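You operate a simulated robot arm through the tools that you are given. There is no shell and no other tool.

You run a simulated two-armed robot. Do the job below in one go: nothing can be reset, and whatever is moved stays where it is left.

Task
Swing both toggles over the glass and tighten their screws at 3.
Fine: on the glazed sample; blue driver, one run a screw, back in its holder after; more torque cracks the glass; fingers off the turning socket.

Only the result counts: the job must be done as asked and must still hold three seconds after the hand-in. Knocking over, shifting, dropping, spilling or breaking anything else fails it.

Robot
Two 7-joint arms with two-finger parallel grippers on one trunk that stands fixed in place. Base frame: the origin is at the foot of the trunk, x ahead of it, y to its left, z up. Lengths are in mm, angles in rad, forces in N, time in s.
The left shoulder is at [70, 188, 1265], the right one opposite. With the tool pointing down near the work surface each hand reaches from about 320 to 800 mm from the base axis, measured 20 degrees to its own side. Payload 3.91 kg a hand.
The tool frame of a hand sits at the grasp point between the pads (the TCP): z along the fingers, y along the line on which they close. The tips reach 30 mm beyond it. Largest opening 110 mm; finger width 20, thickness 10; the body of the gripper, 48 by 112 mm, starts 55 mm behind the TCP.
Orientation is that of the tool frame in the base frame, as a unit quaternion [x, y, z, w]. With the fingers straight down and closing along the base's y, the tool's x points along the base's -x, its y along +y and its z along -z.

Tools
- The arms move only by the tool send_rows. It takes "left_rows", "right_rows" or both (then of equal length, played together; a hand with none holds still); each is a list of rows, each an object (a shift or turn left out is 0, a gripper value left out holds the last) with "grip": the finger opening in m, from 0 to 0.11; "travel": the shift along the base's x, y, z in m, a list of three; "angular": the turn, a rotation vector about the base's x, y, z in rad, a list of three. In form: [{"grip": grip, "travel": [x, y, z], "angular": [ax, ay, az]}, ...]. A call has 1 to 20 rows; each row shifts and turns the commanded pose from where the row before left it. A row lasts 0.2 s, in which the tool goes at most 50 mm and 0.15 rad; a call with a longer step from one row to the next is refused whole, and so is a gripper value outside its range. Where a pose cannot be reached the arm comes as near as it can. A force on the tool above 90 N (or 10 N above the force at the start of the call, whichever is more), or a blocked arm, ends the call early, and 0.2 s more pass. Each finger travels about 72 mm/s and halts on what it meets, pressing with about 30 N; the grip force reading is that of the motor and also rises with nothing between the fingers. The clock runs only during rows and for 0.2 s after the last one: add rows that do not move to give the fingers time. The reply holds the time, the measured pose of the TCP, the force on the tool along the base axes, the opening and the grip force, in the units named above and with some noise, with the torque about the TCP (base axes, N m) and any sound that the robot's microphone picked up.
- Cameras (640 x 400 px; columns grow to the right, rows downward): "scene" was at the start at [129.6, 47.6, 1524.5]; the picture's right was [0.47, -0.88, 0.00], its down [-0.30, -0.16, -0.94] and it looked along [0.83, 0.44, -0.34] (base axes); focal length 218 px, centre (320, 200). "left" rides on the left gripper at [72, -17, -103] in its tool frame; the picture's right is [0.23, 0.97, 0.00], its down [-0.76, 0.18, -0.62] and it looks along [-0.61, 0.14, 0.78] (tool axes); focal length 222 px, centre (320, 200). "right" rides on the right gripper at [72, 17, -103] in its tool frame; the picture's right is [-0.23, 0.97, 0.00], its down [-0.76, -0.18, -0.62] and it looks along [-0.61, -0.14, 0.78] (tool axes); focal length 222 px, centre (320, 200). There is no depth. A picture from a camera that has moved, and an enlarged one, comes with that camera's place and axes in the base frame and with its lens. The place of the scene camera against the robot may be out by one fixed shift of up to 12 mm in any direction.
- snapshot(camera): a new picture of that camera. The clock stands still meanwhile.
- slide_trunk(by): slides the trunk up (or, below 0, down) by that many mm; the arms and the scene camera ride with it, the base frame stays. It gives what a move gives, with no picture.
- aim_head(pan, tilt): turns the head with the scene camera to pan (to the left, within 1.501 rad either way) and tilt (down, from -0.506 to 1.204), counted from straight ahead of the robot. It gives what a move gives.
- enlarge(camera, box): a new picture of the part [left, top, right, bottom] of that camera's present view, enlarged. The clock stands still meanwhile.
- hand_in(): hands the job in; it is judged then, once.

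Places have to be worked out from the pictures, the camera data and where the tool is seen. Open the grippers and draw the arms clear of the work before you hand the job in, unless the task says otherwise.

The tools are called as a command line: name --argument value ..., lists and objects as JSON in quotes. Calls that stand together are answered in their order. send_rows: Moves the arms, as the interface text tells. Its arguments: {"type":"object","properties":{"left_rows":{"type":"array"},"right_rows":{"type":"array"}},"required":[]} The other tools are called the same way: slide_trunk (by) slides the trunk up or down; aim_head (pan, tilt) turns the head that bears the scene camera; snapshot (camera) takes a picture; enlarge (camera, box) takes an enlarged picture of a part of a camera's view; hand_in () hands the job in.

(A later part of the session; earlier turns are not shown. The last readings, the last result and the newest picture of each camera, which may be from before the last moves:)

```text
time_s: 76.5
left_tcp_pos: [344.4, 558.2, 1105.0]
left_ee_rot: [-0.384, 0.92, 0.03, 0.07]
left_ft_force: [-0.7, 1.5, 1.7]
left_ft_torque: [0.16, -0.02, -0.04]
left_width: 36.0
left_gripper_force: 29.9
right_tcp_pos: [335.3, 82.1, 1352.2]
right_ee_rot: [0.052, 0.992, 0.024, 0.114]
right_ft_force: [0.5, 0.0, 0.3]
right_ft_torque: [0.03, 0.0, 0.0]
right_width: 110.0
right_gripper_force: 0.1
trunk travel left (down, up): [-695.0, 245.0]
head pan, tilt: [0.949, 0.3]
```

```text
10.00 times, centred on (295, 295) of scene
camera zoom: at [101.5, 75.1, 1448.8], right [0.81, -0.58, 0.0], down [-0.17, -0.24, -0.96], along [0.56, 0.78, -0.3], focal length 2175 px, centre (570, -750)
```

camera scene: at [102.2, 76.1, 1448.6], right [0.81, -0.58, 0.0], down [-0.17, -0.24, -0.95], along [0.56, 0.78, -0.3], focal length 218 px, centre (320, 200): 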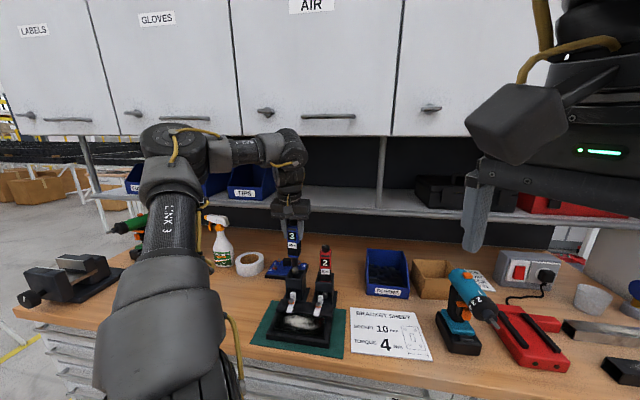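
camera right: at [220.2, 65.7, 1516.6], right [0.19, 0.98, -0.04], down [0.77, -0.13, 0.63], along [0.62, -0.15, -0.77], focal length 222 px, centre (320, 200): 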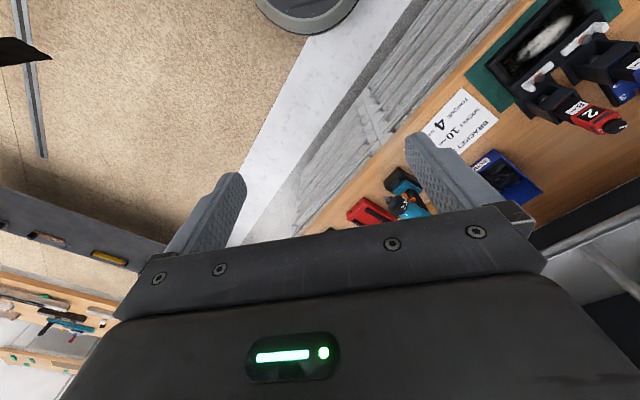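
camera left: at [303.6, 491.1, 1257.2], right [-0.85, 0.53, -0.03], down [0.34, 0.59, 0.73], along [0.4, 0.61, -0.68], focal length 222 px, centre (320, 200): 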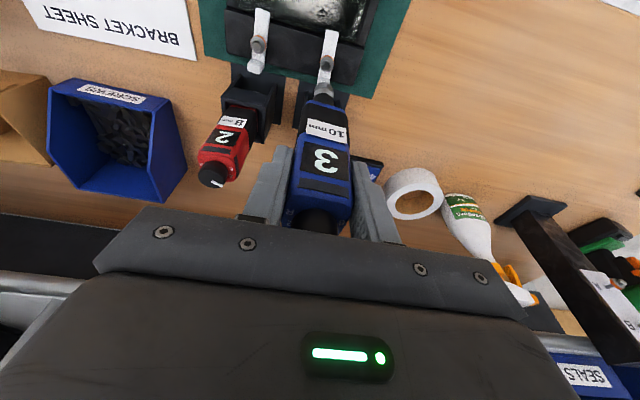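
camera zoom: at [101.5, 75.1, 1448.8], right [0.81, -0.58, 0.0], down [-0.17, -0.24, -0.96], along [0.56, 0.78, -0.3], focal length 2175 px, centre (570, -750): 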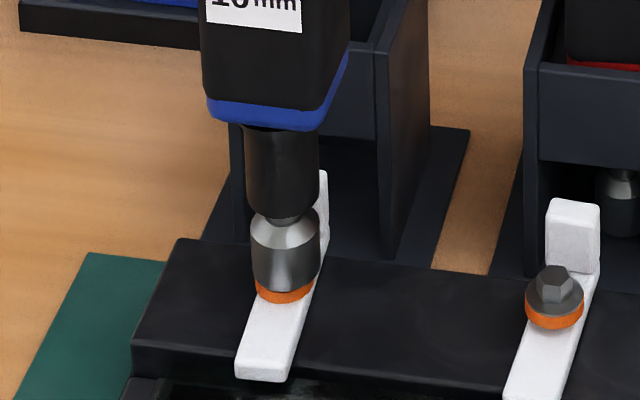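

The neck is nearly compressed. I continue pressing gently.

send_rows --left_rows '[{"travel": [0, 0, -0.001]}, {"travel": [0, 0, -0.0005]}, {}]'

enlarge --camera "scene" --box '[280, 275, 310, 315]'

```text
time_s: 77.3
left_tcp_pos: [345.5, 557.3, 1103.5]
left_ee_rot: [-0.384, 0.92, 0.029, 0.07]
left_ft_force: [-0.3, 1.1, 2.5]
left_ft_torque: [0.2, 0.08, 0.04]
left_width: 35.9
left_gripper_force: 30.4
right_tcp_pos: [335.6, 82.3, 1352.4]
right_ee_rot: [0.053, 0.992, 0.023, 0.114]
right_ft_force: [-0.3, 0.4, 0.7]
right_ft_torque: [0.0, -0.02, -0.02]
right_width: 110.0
right_gripper_force: 0.1
trunk travel left (down, up): [-695.0, 245.0]
head pan, tilt: [0.949, 0.3]
```

```text
10.00 times, centred on (295, 295) of scene
camera zoom: at [101.4, 75.3, 1448.7], right [0.81, -0.58, 0.0], down [-0.17, -0.24, -0.96], along [0.56, 0.78, -0.3], focal length 2175 px, centre (570, -750)
```

zoom: 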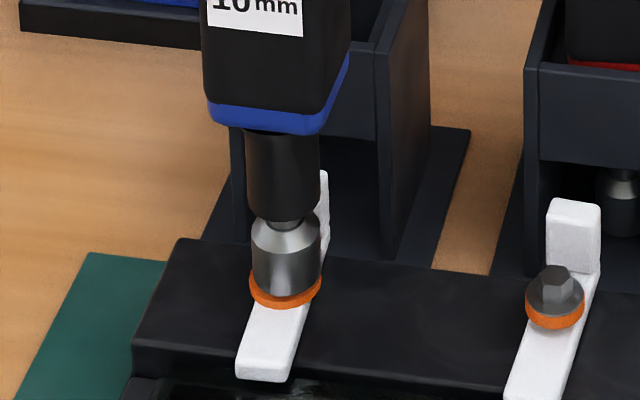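

The orange washer is now being squeezed, so the screw appears to be turning in. I hold still and watch.

send_rows --left_rows '[{}, {}]'

enlarge --camera "scene" --box '[280, 275, 310, 315]'

enlarge --camera "left" --box '[270, 50, 390, 240]'

```text
time_s: 77.9
left_tcp_pos: [345.6, 557.6, 1104.6]
left_ee_rot: [-0.383, 0.92, 0.029, 0.071]
left_ft_force: [-0.6, 0.8, 1.8]
left_ft_torque: [0.14, 0.09, 0.01]
left_width: 36.2
left_gripper_force: 30.1
right_tcp_pos: [336.5, 82.3, 1351.6]
right_ee_rot: [0.054, 0.992, 0.023, 0.114]
right_ft_force: [-1.2, -0.2, -0.6]
right_ft_torque: [0.0, 0.0, 0.0]
right_width: 110.0
right_gripper_force: 0.1
trunk travel left (down, up): [-695.0, 245.0]
head pan, tilt: [0.949, 0.3]
```

```text
10.00 times, centred on (295, 295) of scene
camera zoom: at [101.4, 75.2, 1448.7], right [0.81, -0.58, 0.0], down [-0.17, -0.24, -0.96], along [0.56, 0.78, -0.3], focal length 2175 px, centre (570, -750)
```

zoom: 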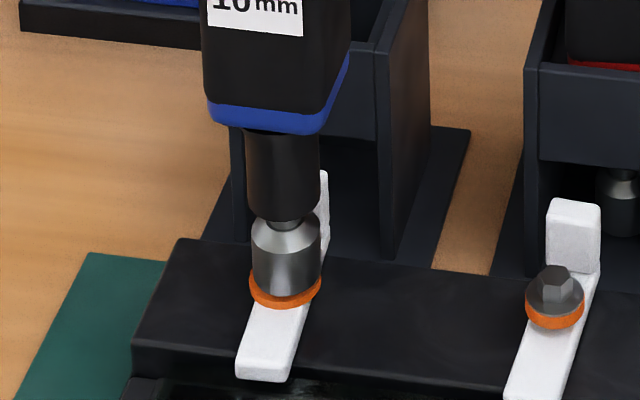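

```text
2.11 times, centred on (330, 145) of left
camera zoom: at [296.1, 481.9, 1193.2], right [-0.85, 0.53, -0.03], down [0.34, 0.59, 0.73], along [0.4, 0.61, -0.68], focal length 468 px, centre (299, 316)
```

zoom: 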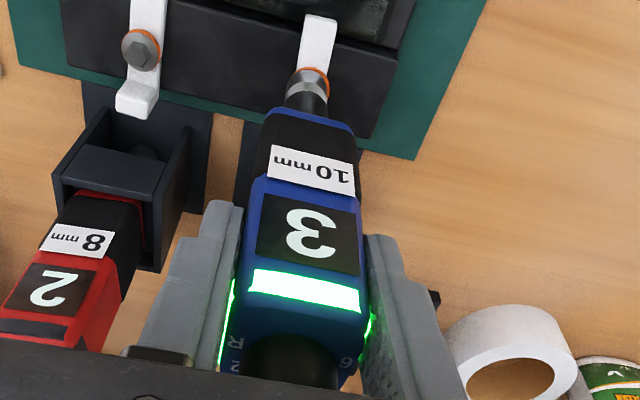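

The driver's light bar shows green: the run finished at 3. I lift straight off so it doesn't start again.

send_rows --left_rows '[{"travel": [0, 0, 0.003]}, {"travel": [0, 0, 0.005]}, {"travel": [0, 0, 0.006]}, {"travel": [0, 0, 0.008]}, {"travel": [0, 0, 0.008]}, {"travel": [0, 0, 0.006]}, {}]'

enlarge --camera "scene" --box '[275, 240, 325, 325]'

enlarge --camera "left" --box '[240, 0, 400, 240]'

```text
time_s: 79.5
left_tcp_pos: [343.5, 557.9, 1138.2]
left_ee_rot: [-0.384, 0.92, 0.029, 0.07]
left_ft_force: [-0.7, -0.2, -4.1]
left_ft_torque: [-0.01, 0.03, 0.01]
left_width: 35.9
left_gripper_force: 30.4
right_tcp_pos: [335.7, 82.4, 1350.6]
right_ee_rot: [0.054, 0.992, 0.023, 0.114]
right_ft_force: [-0.5, 0.0, -1.1]
right_ft_torque: [0.01, 0.01, -0.02]
right_width: 110.1
right_gripper_force: 0.0
trunk travel left (down, up): [-695.0, 245.0]
head pan, tilt: [0.949, 0.3]
```

```text
4.71 times, centred on (300, 282) of scene
camera zoom: at [102.2, 76.0, 1448.6], right [0.81, -0.58, 0.0], down [-0.17, -0.24, -0.95], along [0.56, 0.78, -0.3], focal length 1024 px, centre (414, -188)
```

zoom: 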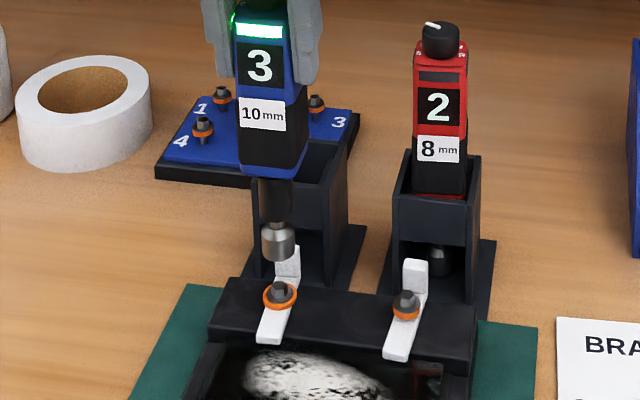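

```text
1.67 times, centred on (320, 120) of left
camera zoom: at [296.0, 482.2, 1228.5], right [-0.85, 0.53, -0.03], down [0.34, 0.59, 0.73], along [0.4, 0.61, -0.68], focal length 370 px, centre (320, 333)
```

zoom: 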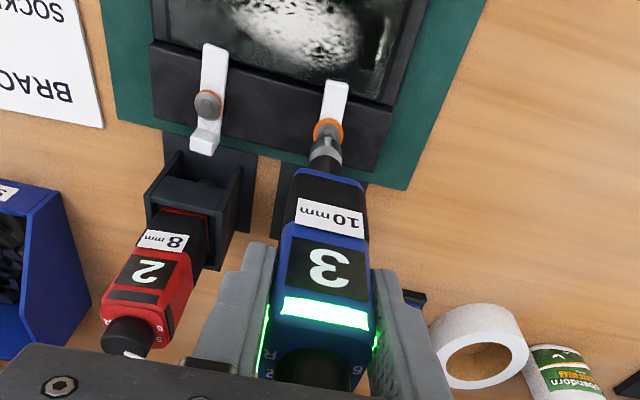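

The left screw is done (washer squeezed, toggle still square, glass intact). I carry the driver to the right screw, turning the hand by −0.29 rad on the way to stay within reach.

send_rows --left_rows '[{"travel": [0, 0, 0.006]}, {"travel": [0.003, -0.003, 0.006], "angular": [0, 0, -0.03]}, {"travel": [0.006, -0.006, 0], "angular": [0, 0, -0.04]}, {"travel": [0.008, -0.008, 0], "angular": [0, 0, -0.04]}, {"travel": [0.008, -0.008, 0], "angular": [0, 0, -0.04]}, {"travel": [0.008, -0.008, 0], "angular": [0, 0, -0.04]}, {"travel": [0.008, -0.008, 0], "angular": [0, 0, -0.04]}, {"travel": [0.008, -0.008, 0], "angular": [0, 0, -0.04]}, {"travel": [0.006, -0.006, 0], "angular": [0, 0, -0.02]}, {"travel": [0.0036, -0.0028, 0]}, {}, {}]'

enlarge --camera "scene" --box '[285, 250, 345, 325]'

enlarge --camera "left" --box '[270, 30, 370, 130]'

```text
time_s: 82.1
left_tcp_pos: [403.1, 499.6, 1150.2]
left_ee_rot: [-0.247, 0.966, 0.018, 0.074]
left_ft_force: [-1.0, 0.9, -4.0]
left_ft_torque: [0.03, 0.03, 0.02]
left_width: 35.9
left_gripper_force: 29.9
right_tcp_pos: [336.2, 82.2, 1352.1]
right_ee_rot: [0.053, 0.992, 0.023, 0.114]
right_ft_force: [0.5, 0.2, -0.1]
right_ft_torque: [-0.01, -0.01, 0.02]
right_width: 109.9
right_gripper_force: 0.0
trunk travel left (down, up): [-695.0, 245.0]
head pan, tilt: [0.949, 0.3]
```

```text
5.33 times, centred on (315, 288) of scene
camera zoom: at [102.2, 75.8, 1448.6], right [0.81, -0.58, 0.0], down [-0.17, -0.24, -0.95], along [0.56, 0.78, -0.3], focal length 1160 px, centre (347, -267)
```

zoom: 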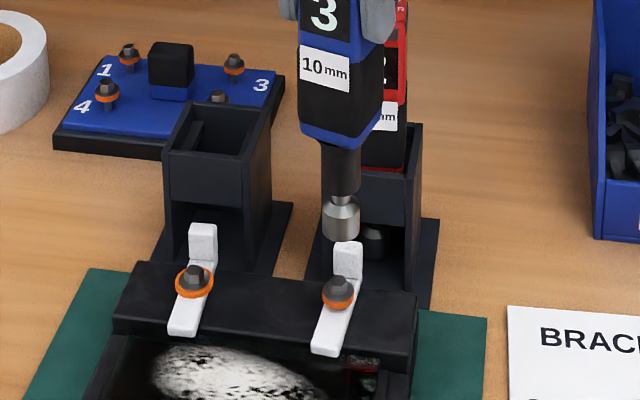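

```text
4.00 times, centred on (320, 80) of left
camera zoom: at [335.6, 441.8, 1240.7], right [-0.66, 0.75, -0.03], down [0.49, 0.47, 0.73], along [0.56, 0.47, -0.68], focal length 888 px, centre (320, 680)
```

zoom: 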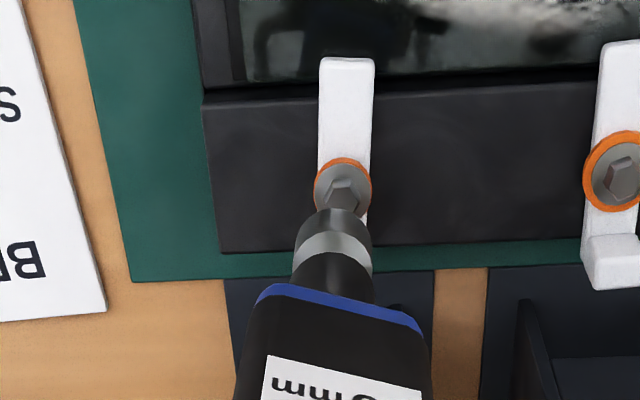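

The socket is about 2 mm off the right screw's axis at (409.7,504.7). I correct by (−1.7,+0.4) mm and lower 26 mm to check.

send_rows --left_rows '[{"travel": [-0.0017, 0.0004, -0.003]}, {"travel": [0, 0, -0.006]}, {"travel": [0, 0, -0.006]}, {"travel": [0, 0, -0.006]}, {"travel": [0, 0, -0.005]}, {}, {}]'

enlarge --camera "scene" --box '[300, 280, 330, 320]'

enlarge --camera "left" --box '[290, 50, 350, 110]'

```text
time_s: 83.7
left_tcp_pos: [401.9, 499.8, 1123.2]
left_ee_rot: [-0.246, 0.966, 0.019, 0.073]
left_ft_force: [0.7, -0.2, -4.4]
left_ft_torque: [0.0, 0.02, 0.0]
left_width: 35.6
left_gripper_force: 30.2
right_tcp_pos: [337.5, 82.1, 1350.5]
right_ee_rot: [0.053, 0.992, 0.023, 0.113]
right_ft_force: [0.3, -0.4, -0.1]
right_ft_torque: [-0.01, 0.03, -0.01]
right_width: 109.9
right_gripper_force: 0.0
trunk travel left (down, up): [-695.0, 245.0]
head pan, tilt: [0.949, 0.3]
```

```text
10.00 times, centred on (315, 300) of scene
camera zoom: at [102.1, 75.8, 1448.7], right [0.81, -0.58, 0.0], down [-0.17, -0.24, -0.95], along [0.56, 0.78, -0.3], focal length 2175 px, centre (370, -800)
```

zoom: 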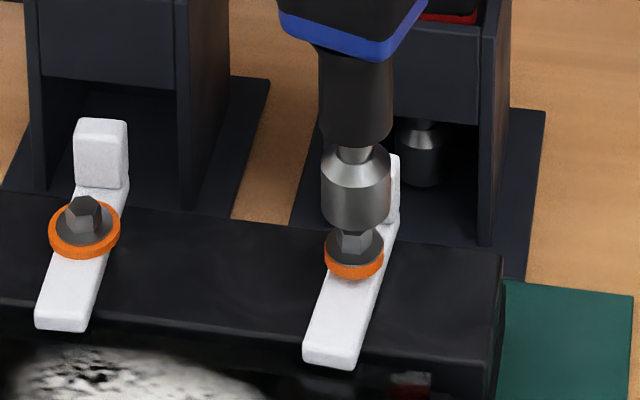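

```text
6.67 times, centred on (320, 80) of left
camera zoom: at [334.1, 441.7, 1214.3], right [-0.66, 0.75, -0.03], down [0.49, 0.47, 0.73], along [0.56, 0.47, -0.68], focal length 1481 px, centre (320, 1000)
```

zoom: 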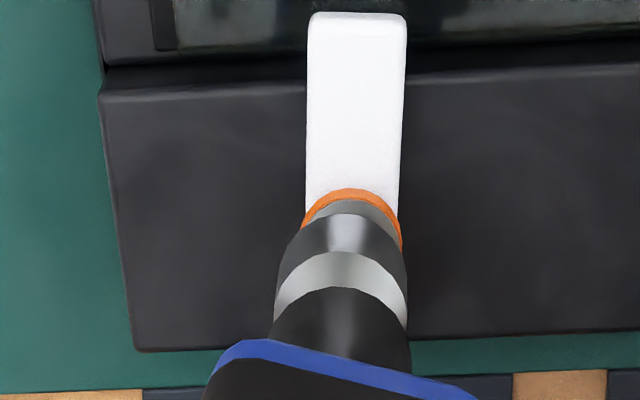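

Alignment matches the first screw's approach almost exactly. I lower in the same gentle steps to first contact.

send_rows --left_rows '[{"travel": [-0.0002, 0, -0.002]}, {"travel": [0, 0, -0.002]}, {"travel": [0, 0, -0.002]}, {"travel": [0, 0, -0.002]}, {"travel": [0, 0, -0.002]}, {"travel": [0, 0, -0.001]}, {"travel": [0, 0, -0.001]}, {}]'

enlarge --camera "scene" --box '[300, 280, 330, 320]'

```text
time_s: 85.5
left_tcp_pos: [401.6, 501.6, 1111.8]
left_ee_rot: [-0.247, 0.966, 0.018, 0.073]
left_ft_force: [-0.1, 1.0, -4.3]
left_ft_torque: [-0.02, 0.03, 0.0]
left_width: 35.5
left_gripper_force: 30.2
right_tcp_pos: [337.4, 82.4, 1351.6]
right_ee_rot: [0.054, 0.992, 0.023, 0.113]
right_ft_force: [-0.1, -0.2, -0.3]
right_ft_torque: [-0.01, 0.0, 0.0]
right_width: 109.6
right_gripper_force: 0.1
trunk travel left (down, up): [-695.0, 245.0]
head pan, tilt: [0.949, 0.3]
```

```text
10.00 times, centred on (315, 300) of scene
camera zoom: at [102.1, 75.8, 1448.6], right [0.81, -0.58, 0.0], down [-0.17, -0.24, -0.95], along [0.56, 0.78, -0.3], focal length 2175 px, centre (370, -800)
```

zoom: 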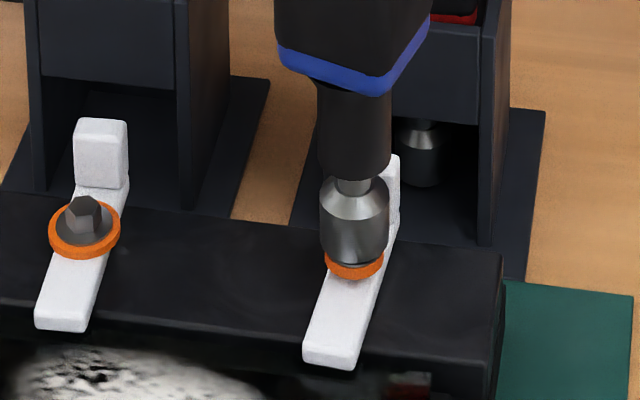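

The socket is over the hex without contact yet. I continue in 1 mm steps.

send_rows --left_rows '[{"travel": [0, 0, -0.001]}, {"travel": [0, 0, -0.001]}, {"travel": [0, 0, -0.001]}, {}]'

enlarge --camera "scene" --box '[300, 280, 330, 320]'

```text
time_s: 86.5
left_tcp_pos: [401.4, 500.5, 1109.5]
left_ee_rot: [-0.247, 0.966, 0.019, 0.073]
left_ft_force: [0.5, 1.5, 0.5]
left_ft_torque: [0.28, 0.01, 0.03]
left_width: 35.7
left_gripper_force: 30.1
right_tcp_pos: [336.1, 82.0, 1350.9]
right_ee_rot: [0.052, 0.992, 0.023, 0.113]
right_ft_force: [-0.1, 0.2, -1.1]
right_ft_torque: [0.02, 0.02, -0.04]
right_width: 109.9
right_gripper_force: 0.0
trunk travel left (down, up): [-695.0, 245.0]
head pan, tilt: [0.949, 0.3]
```

```text
10.00 times, centred on (315, 300) of scene
camera zoom: at [101.7, 75.7, 1448.7], right [0.81, -0.58, 0.0], down [-0.17, -0.24, -0.96], along [0.56, 0.78, -0.3], focal length 2175 px, centre (370, -800)
```

zoom: 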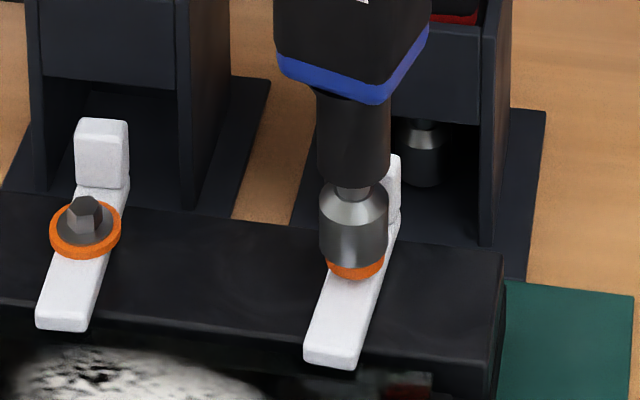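

Contact as before (about 5 N). I press further in 1 mm steps.

send_rows --left_rows '[{"travel": [0, 0, -0.001]}, {"travel": [0, 0, -0.001]}, {}]'

enlarge --camera "scene" --box '[300, 280, 330, 320]'

enlarge --camera "left" --box '[270, 50, 390, 240]'

```text
time_s: 87.3
left_tcp_pos: [400.3, 500.2, 1106.7]
left_ee_rot: [-0.246, 0.966, 0.019, 0.074]
left_ft_force: [0.4, 1.2, 1.4]
left_ft_torque: [0.17, -0.13, 0.0]
left_width: 35.7
left_gripper_force: 30.7
right_tcp_pos: [335.7, 81.2, 1351.7]
right_ee_rot: [0.052, 0.992, 0.023, 0.114]
right_ft_force: [0.3, -0.1, -0.3]
right_ft_torque: [-0.03, -0.03, 0.01]
right_width: 109.9
right_gripper_force: 0.1
trunk travel left (down, up): [-695.0, 245.0]
head pan, tilt: [0.949, 0.3]
```

```text
10.00 times, centred on (315, 300) of scene
camera zoom: at [101.6, 75.2, 1448.7], right [0.81, -0.58, 0.0], down [-0.17, -0.24, -0.96], along [0.56, 0.78, -0.3], focal length 2175 px, centre (370, -800)
```

zoom: 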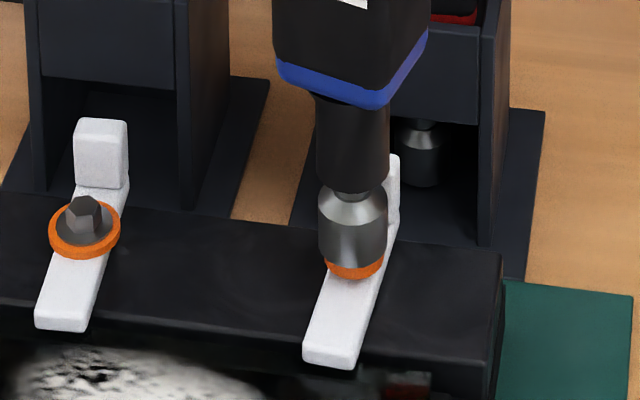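

```text
2.11 times, centred on (330, 145) of left
camera zoom: at [333.1, 442.1, 1198.1], right [-0.66, 0.75, -0.03], down [0.49, 0.47, 0.73], along [0.56, 0.47, -0.68], focal length 468 px, centre (299, 316)
```

zoom: 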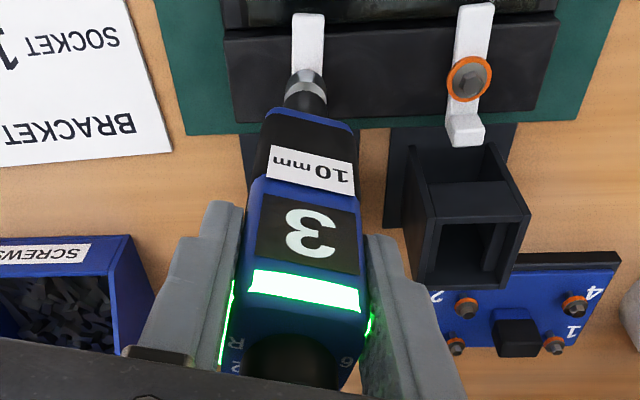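

The green light is still from the first run; here the neck is compressing. I continue 1 mm at a time.

send_rows --left_rows '[{"travel": [0, 0, -0.001]}, {}]'

enlarge --camera "scene" --box '[300, 280, 330, 320]'

enlarge --camera "left" --box '[270, 50, 390, 240]'

```text
time_s: 87.9
left_tcp_pos: [400.8, 501.0, 1107.6]
left_ee_rot: [-0.246, 0.966, 0.019, 0.073]
left_ft_force: [1.0, 1.3, 0.7]
left_ft_torque: [0.16, -0.08, -0.01]
left_width: 35.7
left_gripper_force: 30.1
right_tcp_pos: [336.5, 81.2, 1351.3]
right_ee_rot: [0.053, 0.992, 0.023, 0.114]
right_ft_force: [0.7, 0.6, 0.3]
right_ft_torque: [0.0, -0.05, -0.02]
right_width: 110.3
right_gripper_force: 0.0
trunk travel left (down, up): [-695.0, 245.0]
head pan, tilt: [0.949, 0.3]
```

```text
10.00 times, centred on (315, 300) of scene
camera zoom: at [101.8, 75.4, 1448.7], right [0.81, -0.58, 0.0], down [-0.17, -0.24, -0.96], along [0.56, 0.78, -0.3], focal length 2175 px, centre (370, -800)
```

zoom: 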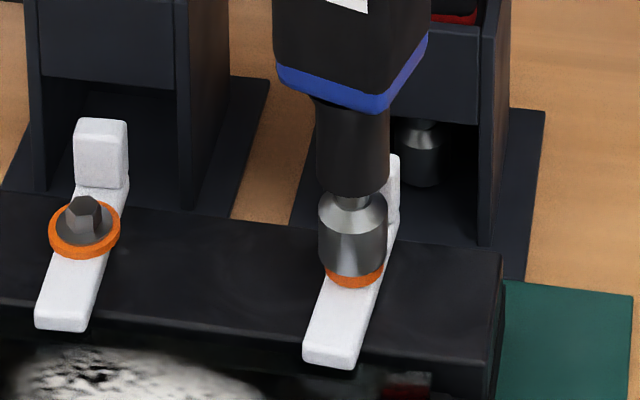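

```text
2.11 times, centred on (330, 145) of left
camera zoom: at [333.4, 442.1, 1196.7], right [-0.66, 0.75, -0.03], down [0.49, 0.47, 0.73], along [0.56, 0.47, -0.68], focal length 468 px, centre (299, 316)
```

zoom: 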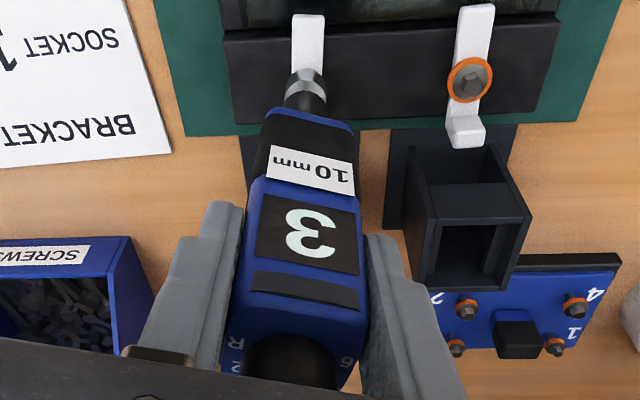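

The light went off and the socket dropped over the hex: the second run has started. I follow down with the same gentle pressure.

send_rows --left_rows '[{"travel": [0, 0, -0.001]}, {"travel": [0, 0, -0.001]}, {}]'

enlarge --camera "scene" --box '[300, 280, 330, 320]'

enlarge --camera "left" --box '[270, 50, 390, 240]'

```text
time_s: 88.7
left_tcp_pos: [401.1, 501.3, 1105.0]
left_ee_rot: [-0.248, 0.966, 0.019, 0.074]
left_ft_force: [1.3, 2.5, 1.9]
left_ft_torque: [0.31, -0.13, 0.01]
left_width: 35.9
left_gripper_force: 29.8
right_tcp_pos: [337.9, 82.2, 1352.3]
right_ee_rot: [0.053, 0.992, 0.023, 0.114]
right_ft_force: [-0.3, 0.0, 0.1]
right_ft_torque: [0.02, 0.01, 0.02]
right_width: 110.0
right_gripper_force: 0.1
trunk travel left (down, up): [-695.0, 245.0]
head pan, tilt: [0.949, 0.3]
```

```text
10.00 times, centred on (315, 300) of scene
camera zoom: at [101.7, 75.4, 1448.7], right [0.81, -0.58, 0.0], down [-0.17, -0.24, -0.96], along [0.56, 0.78, -0.3], focal length 2175 px, centre (370, -800)
```

zoom: 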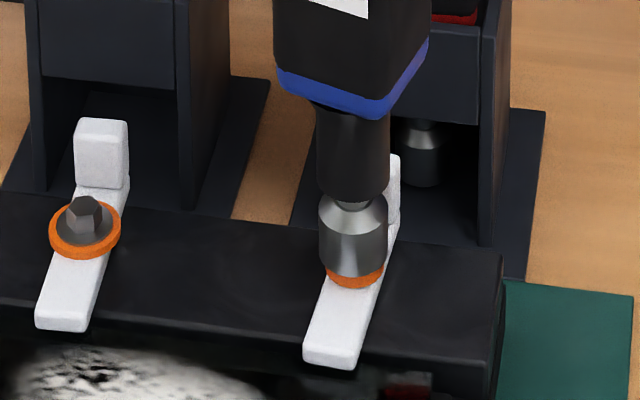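

```text
2.11 times, centred on (330, 145) of left
camera zoom: at [333.2, 441.9, 1195.0], right [-0.66, 0.75, -0.03], down [0.49, 0.47, 0.73], along [0.56, 0.47, -0.68], focal length 468 px, centre (299, 316)
```

zoom: 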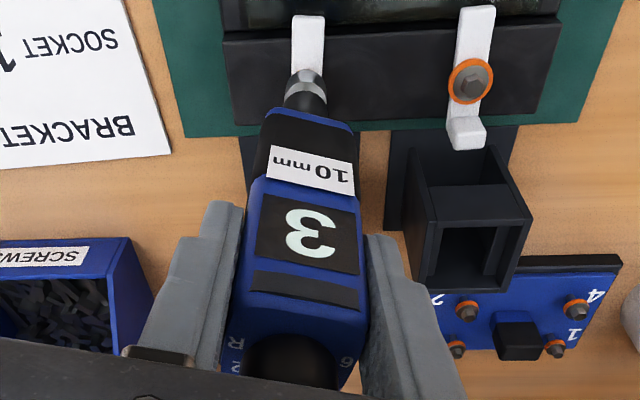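

Light is still off with the washer not yet squeezed, so the run continues. I press another 1.5 mm like on the first screw and hold.

send_rows --left_rows '[{"travel": [0, 0, -0.001]}, {"travel": [0, 0, -0.0005]}, {}]'

enlarge --camera "scene" --box '[300, 280, 330, 320]'

enlarge --camera "left" --box '[270, 50, 390, 240]'

```text
time_s: 89.5
left_tcp_pos: [400.3, 499.3, 1102.0]
left_ee_rot: [-0.247, 0.966, 0.018, 0.073]
left_ft_force: [-0.1, 2.6, 2.1]
left_ft_torque: [0.56, -0.15, 0.05]
left_width: 35.8
left_gripper_force: 29.8
right_tcp_pos: [335.9, 82.8, 1353.0]
right_ee_rot: [0.053, 0.992, 0.023, 0.114]
right_ft_force: [0.2, 0.4, 0.0]
right_ft_torque: [0.02, 0.0, -0.02]
right_width: 109.8
right_gripper_force: 0.0
trunk travel left (down, up): [-695.0, 245.0]
head pan, tilt: [0.949, 0.3]
```

```text
10.00 times, centred on (315, 300) of scene
camera zoom: at [101.7, 75.7, 1448.7], right [0.81, -0.58, 0.0], down [-0.17, -0.24, -0.96], along [0.56, 0.78, -0.3], focal length 2175 px, centre (370, -800)
```

zoom: 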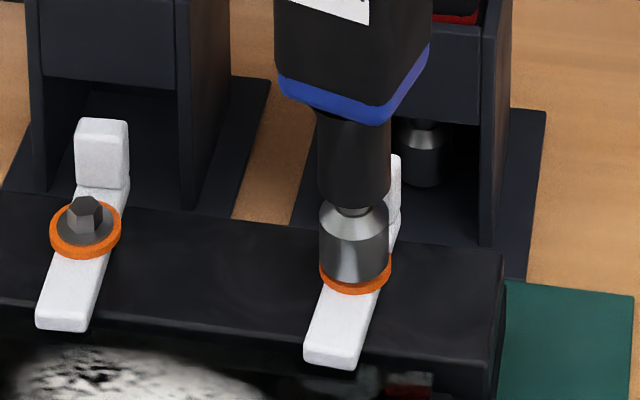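

```text
2.11 times, centred on (330, 145) of left
camera zoom: at [333.2, 441.8, 1193.0], right [-0.66, 0.75, -0.03], down [0.49, 0.47, 0.73], along [0.56, 0.47, -0.68], focal length 468 px, centre (299, 316)
```

zoom: 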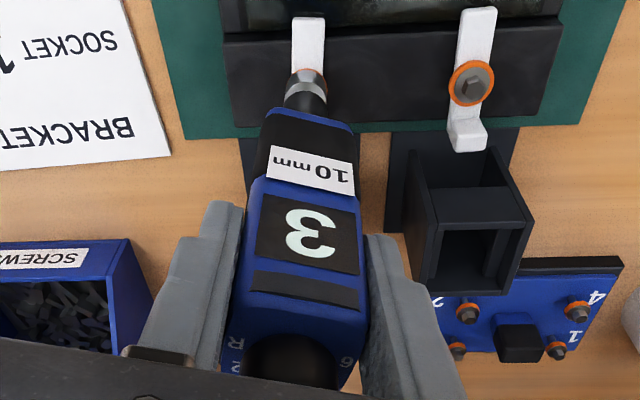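

The washer is being squeezed but the light is not green yet. I hold still and wait.

send_rows --left_rows '[{}, {}]'

enlarge --camera "left" --box '[270, 50, 390, 240]'

enlarge --camera "scene" --box '[300, 280, 330, 320]'

```text
time_s: 90.1
left_tcp_pos: [401.9, 500.5, 1102.7]
left_ee_rot: [-0.247, 0.966, 0.019, 0.073]
left_ft_force: [0.8, 3.4, 1.0]
left_ft_torque: [0.5, -0.11, -0.02]
left_width: 35.8
left_gripper_force: 30.5
right_tcp_pos: [335.5, 81.8, 1352.0]
right_ee_rot: [0.053, 0.992, 0.023, 0.114]
right_ft_force: [0.1, 1.2, 1.3]
right_ft_torque: [0.02, 0.01, -0.01]
right_width: 110.2
right_gripper_force: 0.0
trunk travel left (down, up): [-695.0, 245.0]
head pan, tilt: [0.949, 0.3]
```

```text
2.11 times, centred on (330, 145) of left
camera zoom: at [333.2, 441.7, 1193.1], right [-0.66, 0.75, -0.03], down [0.49, 0.47, 0.73], along [0.56, 0.47, -0.68], focal length 468 px, centre (299, 316)
```

zoom: 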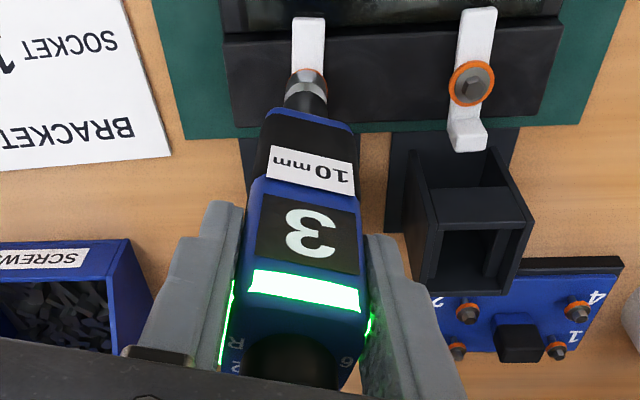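

```text
10.00 times, centred on (315, 300) of scene
camera zoom: at [101.7, 75.7, 1448.7], right [0.81, -0.58, 0.0], down [-0.17, -0.24, -0.96], along [0.56, 0.78, -0.3], focal length 2175 px, centre (370, -800)
```

zoom: 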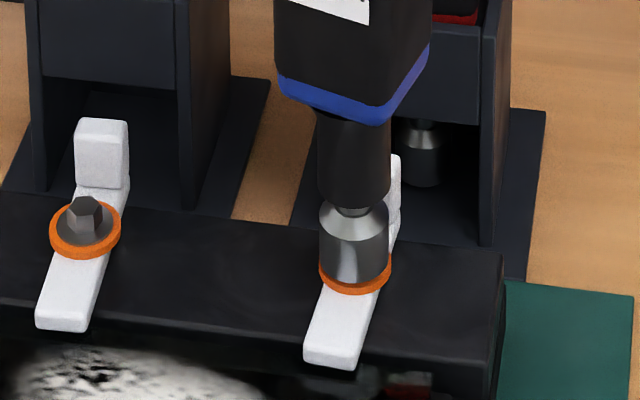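

Green: the second run finished. I lift straight off.

send_rows --left_rows '[{"travel": [0, 0, 0.003]}, {"travel": [0, 0, 0.005]}, {"travel": [0, 0, 0.007]}, {"travel": [0, 0, 0.008]}, {"travel": [0, 0, 0.008]}, {"travel": [0, 0, 0.008]}, {"travel": [0, 0, 0.008]}, {}]'

snapshot --camera "left"

enlarge --camera "scene" --box '[270, 240, 350, 340]'

```text
time_s: 91.9
left_tcp_pos: [401.3, 500.3, 1150.6]
left_ee_rot: [-0.247, 0.966, 0.019, 0.073]
left_ft_force: [-0.3, -0.4, -3.7]
left_ft_torque: [-0.01, 0.05, 0.0]
left_width: 35.9
left_gripper_force: 30.3
right_tcp_pos: [336.9, 80.2, 1351.7]
right_ee_rot: [0.053, 0.992, 0.023, 0.114]
right_ft_force: [0.1, -0.6, 0.5]
right_ft_torque: [-0.02, 0.02, 0.02]
right_width: 109.9
right_gripper_force: 0.0
trunk travel left (down, up): [-695.0, 245.0]
head pan, tilt: [0.949, 0.3]
```

```text
taken
camera left: at [333.4, 441.8, 1239.6], right [-0.66, 0.75, -0.03], down [0.49, 0.47, 0.73], along [0.56, 0.47, -0.68], focal length 222 px, centre (320, 200)
```

left: 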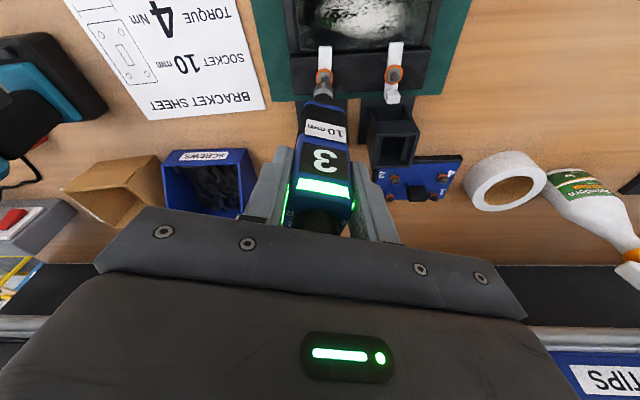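

```text
4.00 times, centred on (310, 290) of scene
camera zoom: at [102.1, 75.9, 1448.6], right [0.81, -0.58, 0.0], down [-0.17, -0.24, -0.95], along [0.56, 0.78, -0.3], focal length 870 px, centre (360, -160)
```

zoom: 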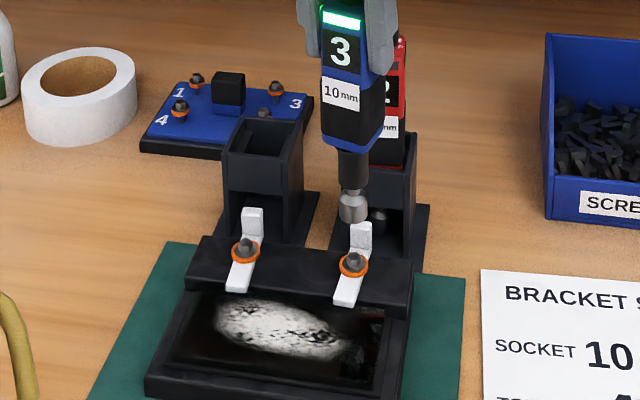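

Both washers are squeezed, both toggles square and the glass intact. I carry the driver back along the front, turning the hand back to yaw 0.79 and rising to clear the holder rim.

send_rows --left_rows '[{"travel": [-0.003, 0.003, 0.006], "angular": [0, 0, 0.03]}, {"travel": [-0.006, 0.006, 0.008], "angular": [0, 0, 0.04]}, {"travel": [-0.008, 0.008, 0.008], "angular": [0, 0, 0.04]}, {"travel": [-0.008, 0.008, 0.002], "angular": [0, 0, 0.04]}, {"travel": [-0.008, 0.008, 0], "angular": [0, 0, 0.04]}, {"travel": [-0.008, 0.008, 0], "angular": [0, 0, 0.04]}, {"travel": [-0.008, 0.008, 0], "angular": [0, 0, 0.04]}, {"travel": [-0.005, 0.006, 0], "angular": [0, 0, 0.018]}, {"travel": [-0.002, 0.003, 0]}, {}, {}]'

snapshot --camera "left"

enlarge --camera "left" --box '[240, 20, 420, 240]'

```text
time_s: 94.3
left_tcp_pos: [345.1, 559.1, 1174.1]
left_ee_rot: [-0.383, 0.921, 0.029, 0.07]
left_ft_force: [0.3, 0.3, -4.8]
left_ft_torque: [-0.03, 0.04, 0.02]
left_width: 35.8
left_gripper_force: 30.2
right_tcp_pos: [336.3, 82.5, 1350.8]
right_ee_rot: [0.053, 0.992, 0.023, 0.114]
right_ft_force: [0.2, -0.3, 0.4]
right_ft_torque: [0.01, 0.02, 0.0]
right_width: 109.8
right_gripper_force: 0.2
trunk travel left (down, up): [-695.0, 245.0]
head pan, tilt: [0.949, 0.3]
```

```text
taken
camera left: at [296.8, 483.7, 1264.7], right [-0.85, 0.53, -0.03], down [0.34, 0.59, 0.73], along [0.41, 0.61, -0.68], focal length 222 px, centre (320, 200)
```

left: 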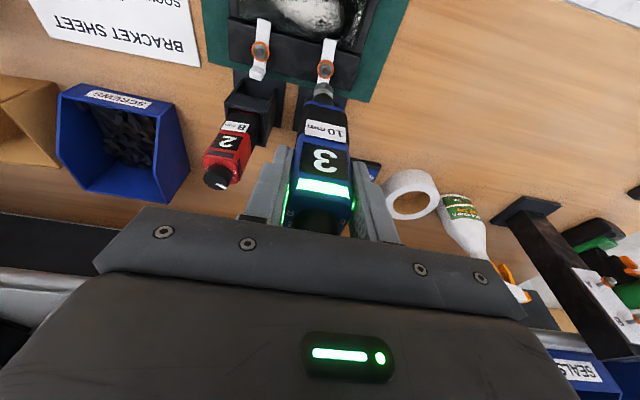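

```text
1.82 times, centred on (330, 130) of left
camera zoom: at [296.8, 483.7, 1264.7], right [-0.85, 0.53, -0.03], down [0.34, 0.59, 0.73], along [0.41, 0.61, -0.68], focal length 404 px, centre (302, 327)
```

zoom: 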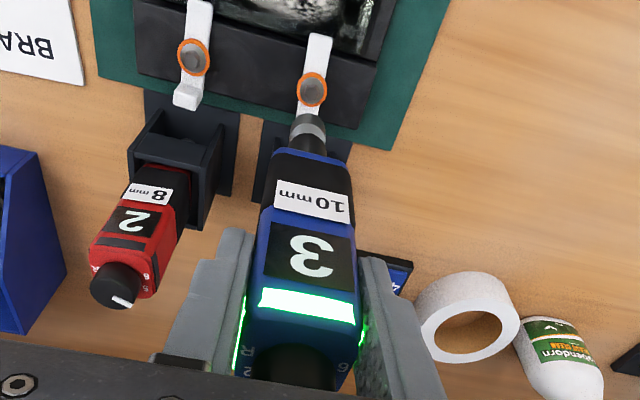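

The hand is back square. I move the driver over its holder at the same height and check the alignment there.

send_rows --left_rows '[{"travel": [0.003, 0.004, 0]}, {"travel": [0.006, 0.008, 0]}, {"travel": [0.007, 0.009, 0]}, {"travel": [0.007, 0.009, 0]}, {"travel": [0.007, 0.009, 0]}, {"travel": [0.007, 0.009, 0]}, {"travel": [0.007, 0.009, 0]}, {"travel": [0.006, 0.007, 0]}, {"travel": [0.0033, 0.0028, 0]}, {}, {}]'

enlarge --camera "left" --box '[270, 30, 390, 130]'

enlarge --camera "scene" --box '[275, 220, 325, 300]'

```text
time_s: 96.7
left_tcp_pos: [400.0, 626.0, 1173.1]
left_ee_rot: [-0.383, 0.921, 0.029, 0.07]
left_ft_force: [0.4, 0.6, -4.7]
left_ft_torque: [-0.04, 0.04, -0.03]
left_width: 35.6
left_gripper_force: 30.3
right_tcp_pos: [336.5, 82.1, 1351.5]
right_ee_rot: [0.053, 0.992, 0.023, 0.113]
right_ft_force: [0.2, 0.3, 0.6]
right_ft_torque: [-0.02, -0.04, 0.01]
right_width: 109.9
right_gripper_force: 0.0
trunk travel left (down, up): [-695.0, 245.0]
head pan, tilt: [0.949, 0.3]
```

```text
4.00 times, centred on (330, 80) of left
camera zoom: at [350.6, 551.2, 1263.7], right [-0.85, 0.53, -0.03], down [0.34, 0.59, 0.73], along [0.41, 0.61, -0.68], focal length 888 px, centre (280, 680)
```

zoom: 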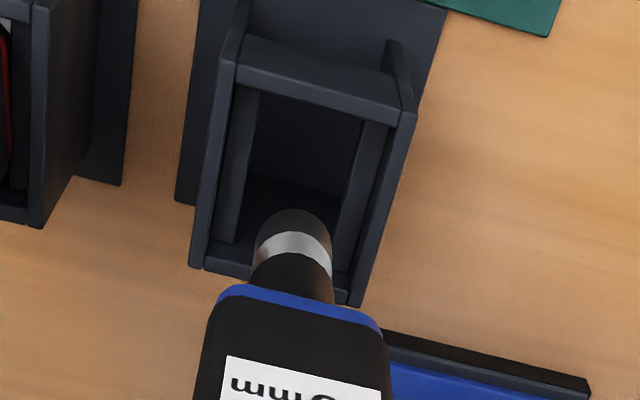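

```text
5.00 times, centred on (300, 260) of scene
camera zoom: at [102.2, 76.1, 1448.6], right [0.81, -0.58, 0.0], down [-0.17, -0.24, -0.95], along [0.56, 0.78, -0.3], focal length 1088 px, centre (420, -100)
```

zoom: 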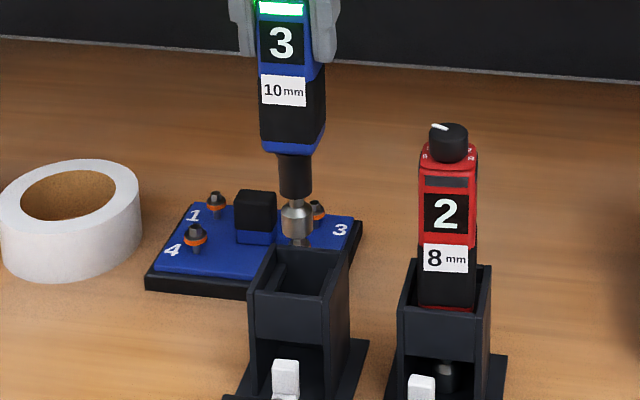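

The driver has not shifted in the hand (identical image position), and the camera pose says I'm (1.7,0.9) mm off the lift-out position. I correct that and lower to the depth where the socket enters the holder.

send_rows --left_rows '[{"travel": [-0.0017, -0.0009, 0]}, {}, {"travel": [0, 0, -0.004]}, {"travel": [0, 0, -0.005]}, {"travel": [0, 0, -0.005]}, {"travel": [0, 0, -0.005]}, {"travel": [0, 0, -0.005]}, {}]'

enlarge --camera "left" --box '[270, 30, 390, 130]'

enlarge --camera "scene" --box '[275, 245, 325, 305]'

```text
time_s: 98.5
left_tcp_pos: [397.4, 625.9, 1150.7]
left_ee_rot: [-0.383, 0.921, 0.029, 0.07]
left_ft_force: [1.0, 0.2, -4.6]
left_ft_torque: [-0.02, 0.01, -0.02]
left_width: 35.7
left_gripper_force: 30.2
right_tcp_pos: [335.7, 81.8, 1351.4]
right_ee_rot: [0.052, 0.992, 0.023, 0.113]
right_ft_force: [0.3, -0.3, 0.2]
right_ft_torque: [0.02, 0.03, -0.05]
right_width: 110.1
right_gripper_force: 0.1
trunk travel left (down, up): [-695.0, 245.0]
head pan, tilt: [0.949, 0.3]
```

```text
4.00 times, centred on (330, 80) of left
camera zoom: at [348.2, 549.7, 1239.5], right [-0.85, 0.53, -0.03], down [0.34, 0.59, 0.73], along [0.41, 0.61, -0.68], focal length 888 px, centre (280, 680)
```

zoom: 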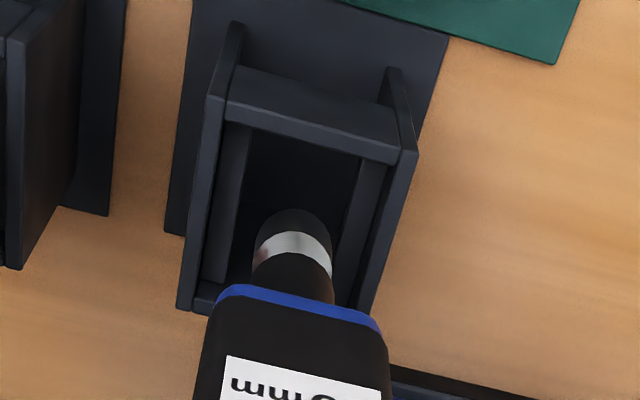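

```text
6.67 times, centred on (300, 275) of scene
camera zoom: at [102.1, 75.9, 1448.7], right [0.81, -0.58, 0.0], down [-0.17, -0.24, -0.95], along [0.56, 0.78, -0.3], focal length 1450 px, centre (453, -300)
```

zoom: 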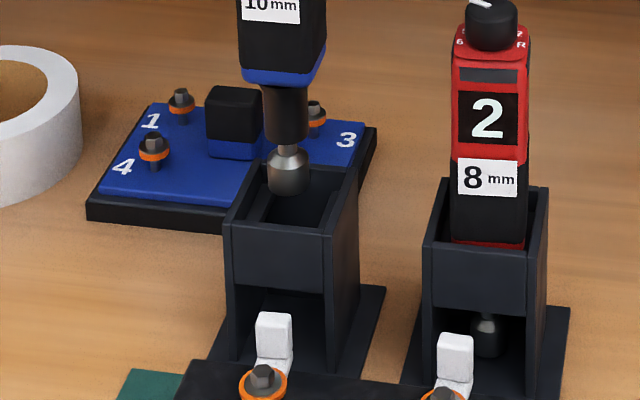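

This view is practically identical to the moment I lifted it out. I lower further in small steps, watching the force.

send_rows --left_rows '[{"travel": [0.0006, 0.0006, -0.004]}, {"travel": [0, 0, -0.005]}, {"travel": [0, 0, -0.006]}, {"travel": [0, 0, -0.006]}, {"travel": [0, 0, -0.006]}, {"travel": [0, 0, -0.006]}, {"travel": [0, 0, -0.005]}, {}]'

enlarge --camera "scene" --box '[275, 245, 325, 305]'

enlarge --camera "left" --box '[270, 30, 390, 130]'

```text
time_s: 100.3
left_tcp_pos: [398.0, 624.3, 1111.3]
left_ee_rot: [-0.382, 0.921, 0.029, 0.07]
left_ft_force: [-0.3, -0.1, -5.2]
left_ft_torque: [-0.04, 0.0, 0.02]
left_width: 35.6
left_gripper_force: 30.0
right_tcp_pos: [336.0, 82.1, 1351.2]
right_ee_rot: [0.052, 0.992, 0.024, 0.114]
right_ft_force: [-0.1, 0.6, -0.2]
right_ft_torque: [0.01, -0.01, 0.04]
right_width: 109.9
right_gripper_force: 0.0
trunk travel left (down, up): [-695.0, 245.0]
head pan, tilt: [0.949, 0.3]
```

```text
6.67 times, centred on (300, 275) of scene
camera zoom: at [102.1, 75.9, 1448.6], right [0.81, -0.58, 0.0], down [-0.17, -0.24, -0.95], along [0.56, 0.78, -0.3], focal length 1450 px, centre (453, -300)
```

zoom: 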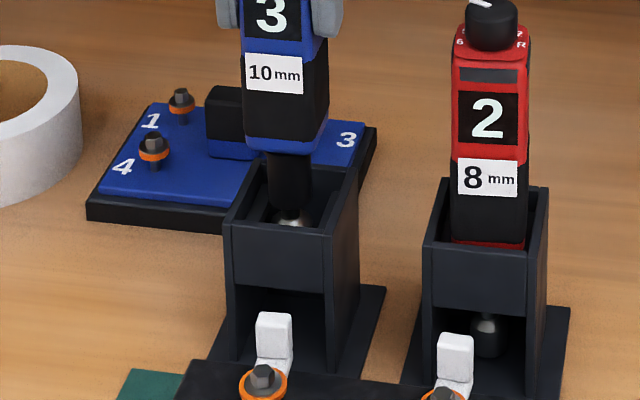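

```text
4.00 times, centred on (330, 80) of left
camera zoom: at [348.8, 550.1, 1201.5], right [-0.85, 0.53, -0.03], down [0.34, 0.59, 0.73], along [0.41, 0.61, -0.68], focal length 888 px, centre (280, 680)
```

zoom: 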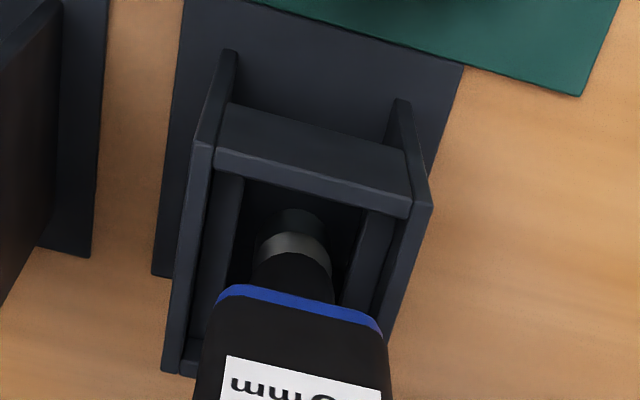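

The socket is inside the holder with no contact force. I continue down, slowing near the seating height (TCP ≈1067).

send_rows --left_rows '[{"travel": [0, 0, -0.004]}, {"travel": [0, 0, -0.005]}, {"travel": [0, 0, -0.005]}, {"travel": [0, 0, -0.005]}, {"travel": [0, 0, -0.005]}, {"travel": [0, 0, -0.005]}, {"travel": [0, 0, -0.004]}, {"travel": [0, 0, -0.003]}, {}]'

enlarge --camera "scene" --box '[275, 225, 325, 305]'

```text
time_s: 102.3
left_tcp_pos: [398.5, 624.4, 1074.0]
left_ee_rot: [-0.383, 0.921, 0.029, 0.069]
left_ft_force: [0.2, -1.0, -3.4]
left_ft_torque: [-0.06, 0.04, 0.04]
left_width: 35.7
left_gripper_force: 30.3
right_tcp_pos: [335.6, 81.6, 1350.9]
right_ee_rot: [0.053, 0.992, 0.024, 0.114]
right_ft_force: [0.2, 0.0, -0.7]
right_ft_torque: [-0.01, -0.02, 0.01]
right_width: 110.2
right_gripper_force: 0.1
trunk travel left (down, up): [-695.0, 245.0]
head pan, tilt: [0.949, 0.3]
```

```text
5.00 times, centred on (300, 265) of scene
camera zoom: at [102.1, 76.0, 1448.6], right [0.81, -0.58, 0.0], down [-0.17, -0.24, -0.95], along [0.56, 0.78, -0.3], focal length 1088 px, centre (420, -125)
```

zoom: 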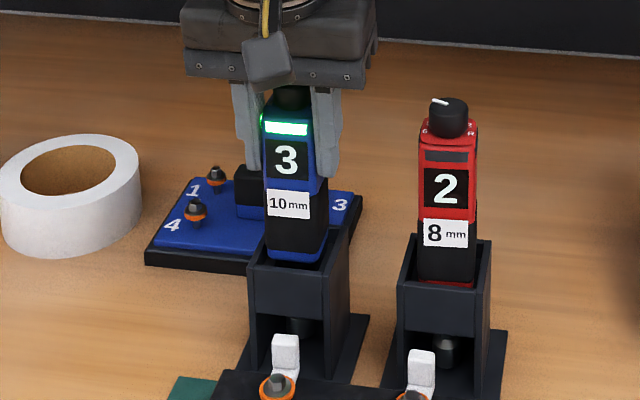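

About 7 mm remain. I lower in small steps until the weight comes off.

send_rows --left_rows '[{"travel": [0, 0, -0.002]}, {"travel": [0, 0, -0.002]}, {"travel": [0, 0, -0.0015]}, {"travel": [0, 0, -0.001]}, {}]'

enlarge --camera "scene" --box '[275, 225, 325, 305]'

enlarge --camera "left" --box '[220, 30, 420, 230]'

```text
time_s: 103.5
left_tcp_pos: [397.9, 625.0, 1068.8]
left_ee_rot: [-0.384, 0.92, 0.03, 0.07]
left_ft_force: [0.2, -0.4, -4.4]
left_ft_torque: [-0.05, 0.03, -0.01]
left_width: 35.9
left_gripper_force: 29.4
right_tcp_pos: [335.8, 82.5, 1351.4]
right_ee_rot: [0.053, 0.992, 0.023, 0.114]
right_ft_force: [0.6, -1.2, -0.2]
right_ft_torque: [0.0, 0.0, -0.01]
right_width: 110.1
right_gripper_force: 0.1
trunk travel left (down, up): [-695.0, 245.0]
head pan, tilt: [0.949, 0.3]
```

```text
5.00 times, centred on (300, 265) of scene
camera zoom: at [102.1, 76.0, 1448.6], right [0.81, -0.58, 0.0], down [-0.17, -0.24, -0.95], along [0.56, 0.78, -0.3], focal length 1088 px, centre (420, -125)
```

zoom: 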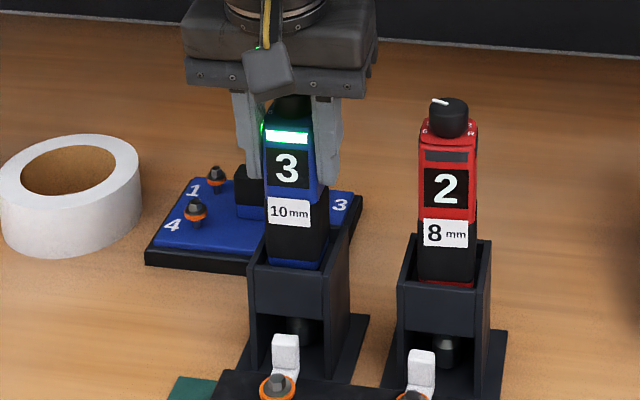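

```text
2.00 times, centred on (320, 130) of left
camera zoom: at [349.5, 550.1, 1159.1], right [-0.85, 0.53, -0.03], down [0.34, 0.59, 0.73], along [0.41, 0.61, -0.68], focal length 444 px, centre (320, 340)
```

zoom: 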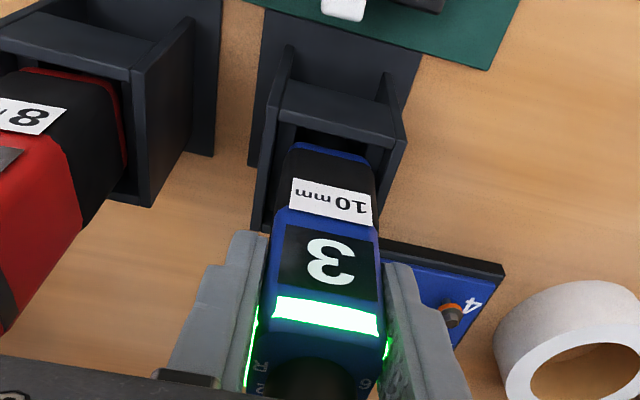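

Two more millimetres to the original height by the camera pose. I lower 1 mm at a time.

send_rows --left_rows '[{"travel": [0, 0, -0.001]}, {"travel": [0, 0, -0.001]}, {}]'

```text
time_s: 104.3
left_tcp_pos: [397.9, 625.1, 1067.1]
left_ee_rot: [-0.383, 0.921, 0.028, 0.069]
left_ft_force: [-0.2, 0.1, -4.2]
left_ft_torque: [-0.04, 0.01, 0.01]
left_width: 35.9
left_gripper_force: 30.1
right_tcp_pos: [337.1, 82.5, 1350.4]
right_ee_rot: [0.053, 0.992, 0.023, 0.113]
right_ft_force: [-0.1, 0.5, 0.7]
right_ft_torque: [0.01, -0.05, 0.01]
right_width: 110.2
right_gripper_force: 0.1
trunk travel left (down, up): [-695.0, 245.0]
head pan, tilt: [0.949, 0.3]
```

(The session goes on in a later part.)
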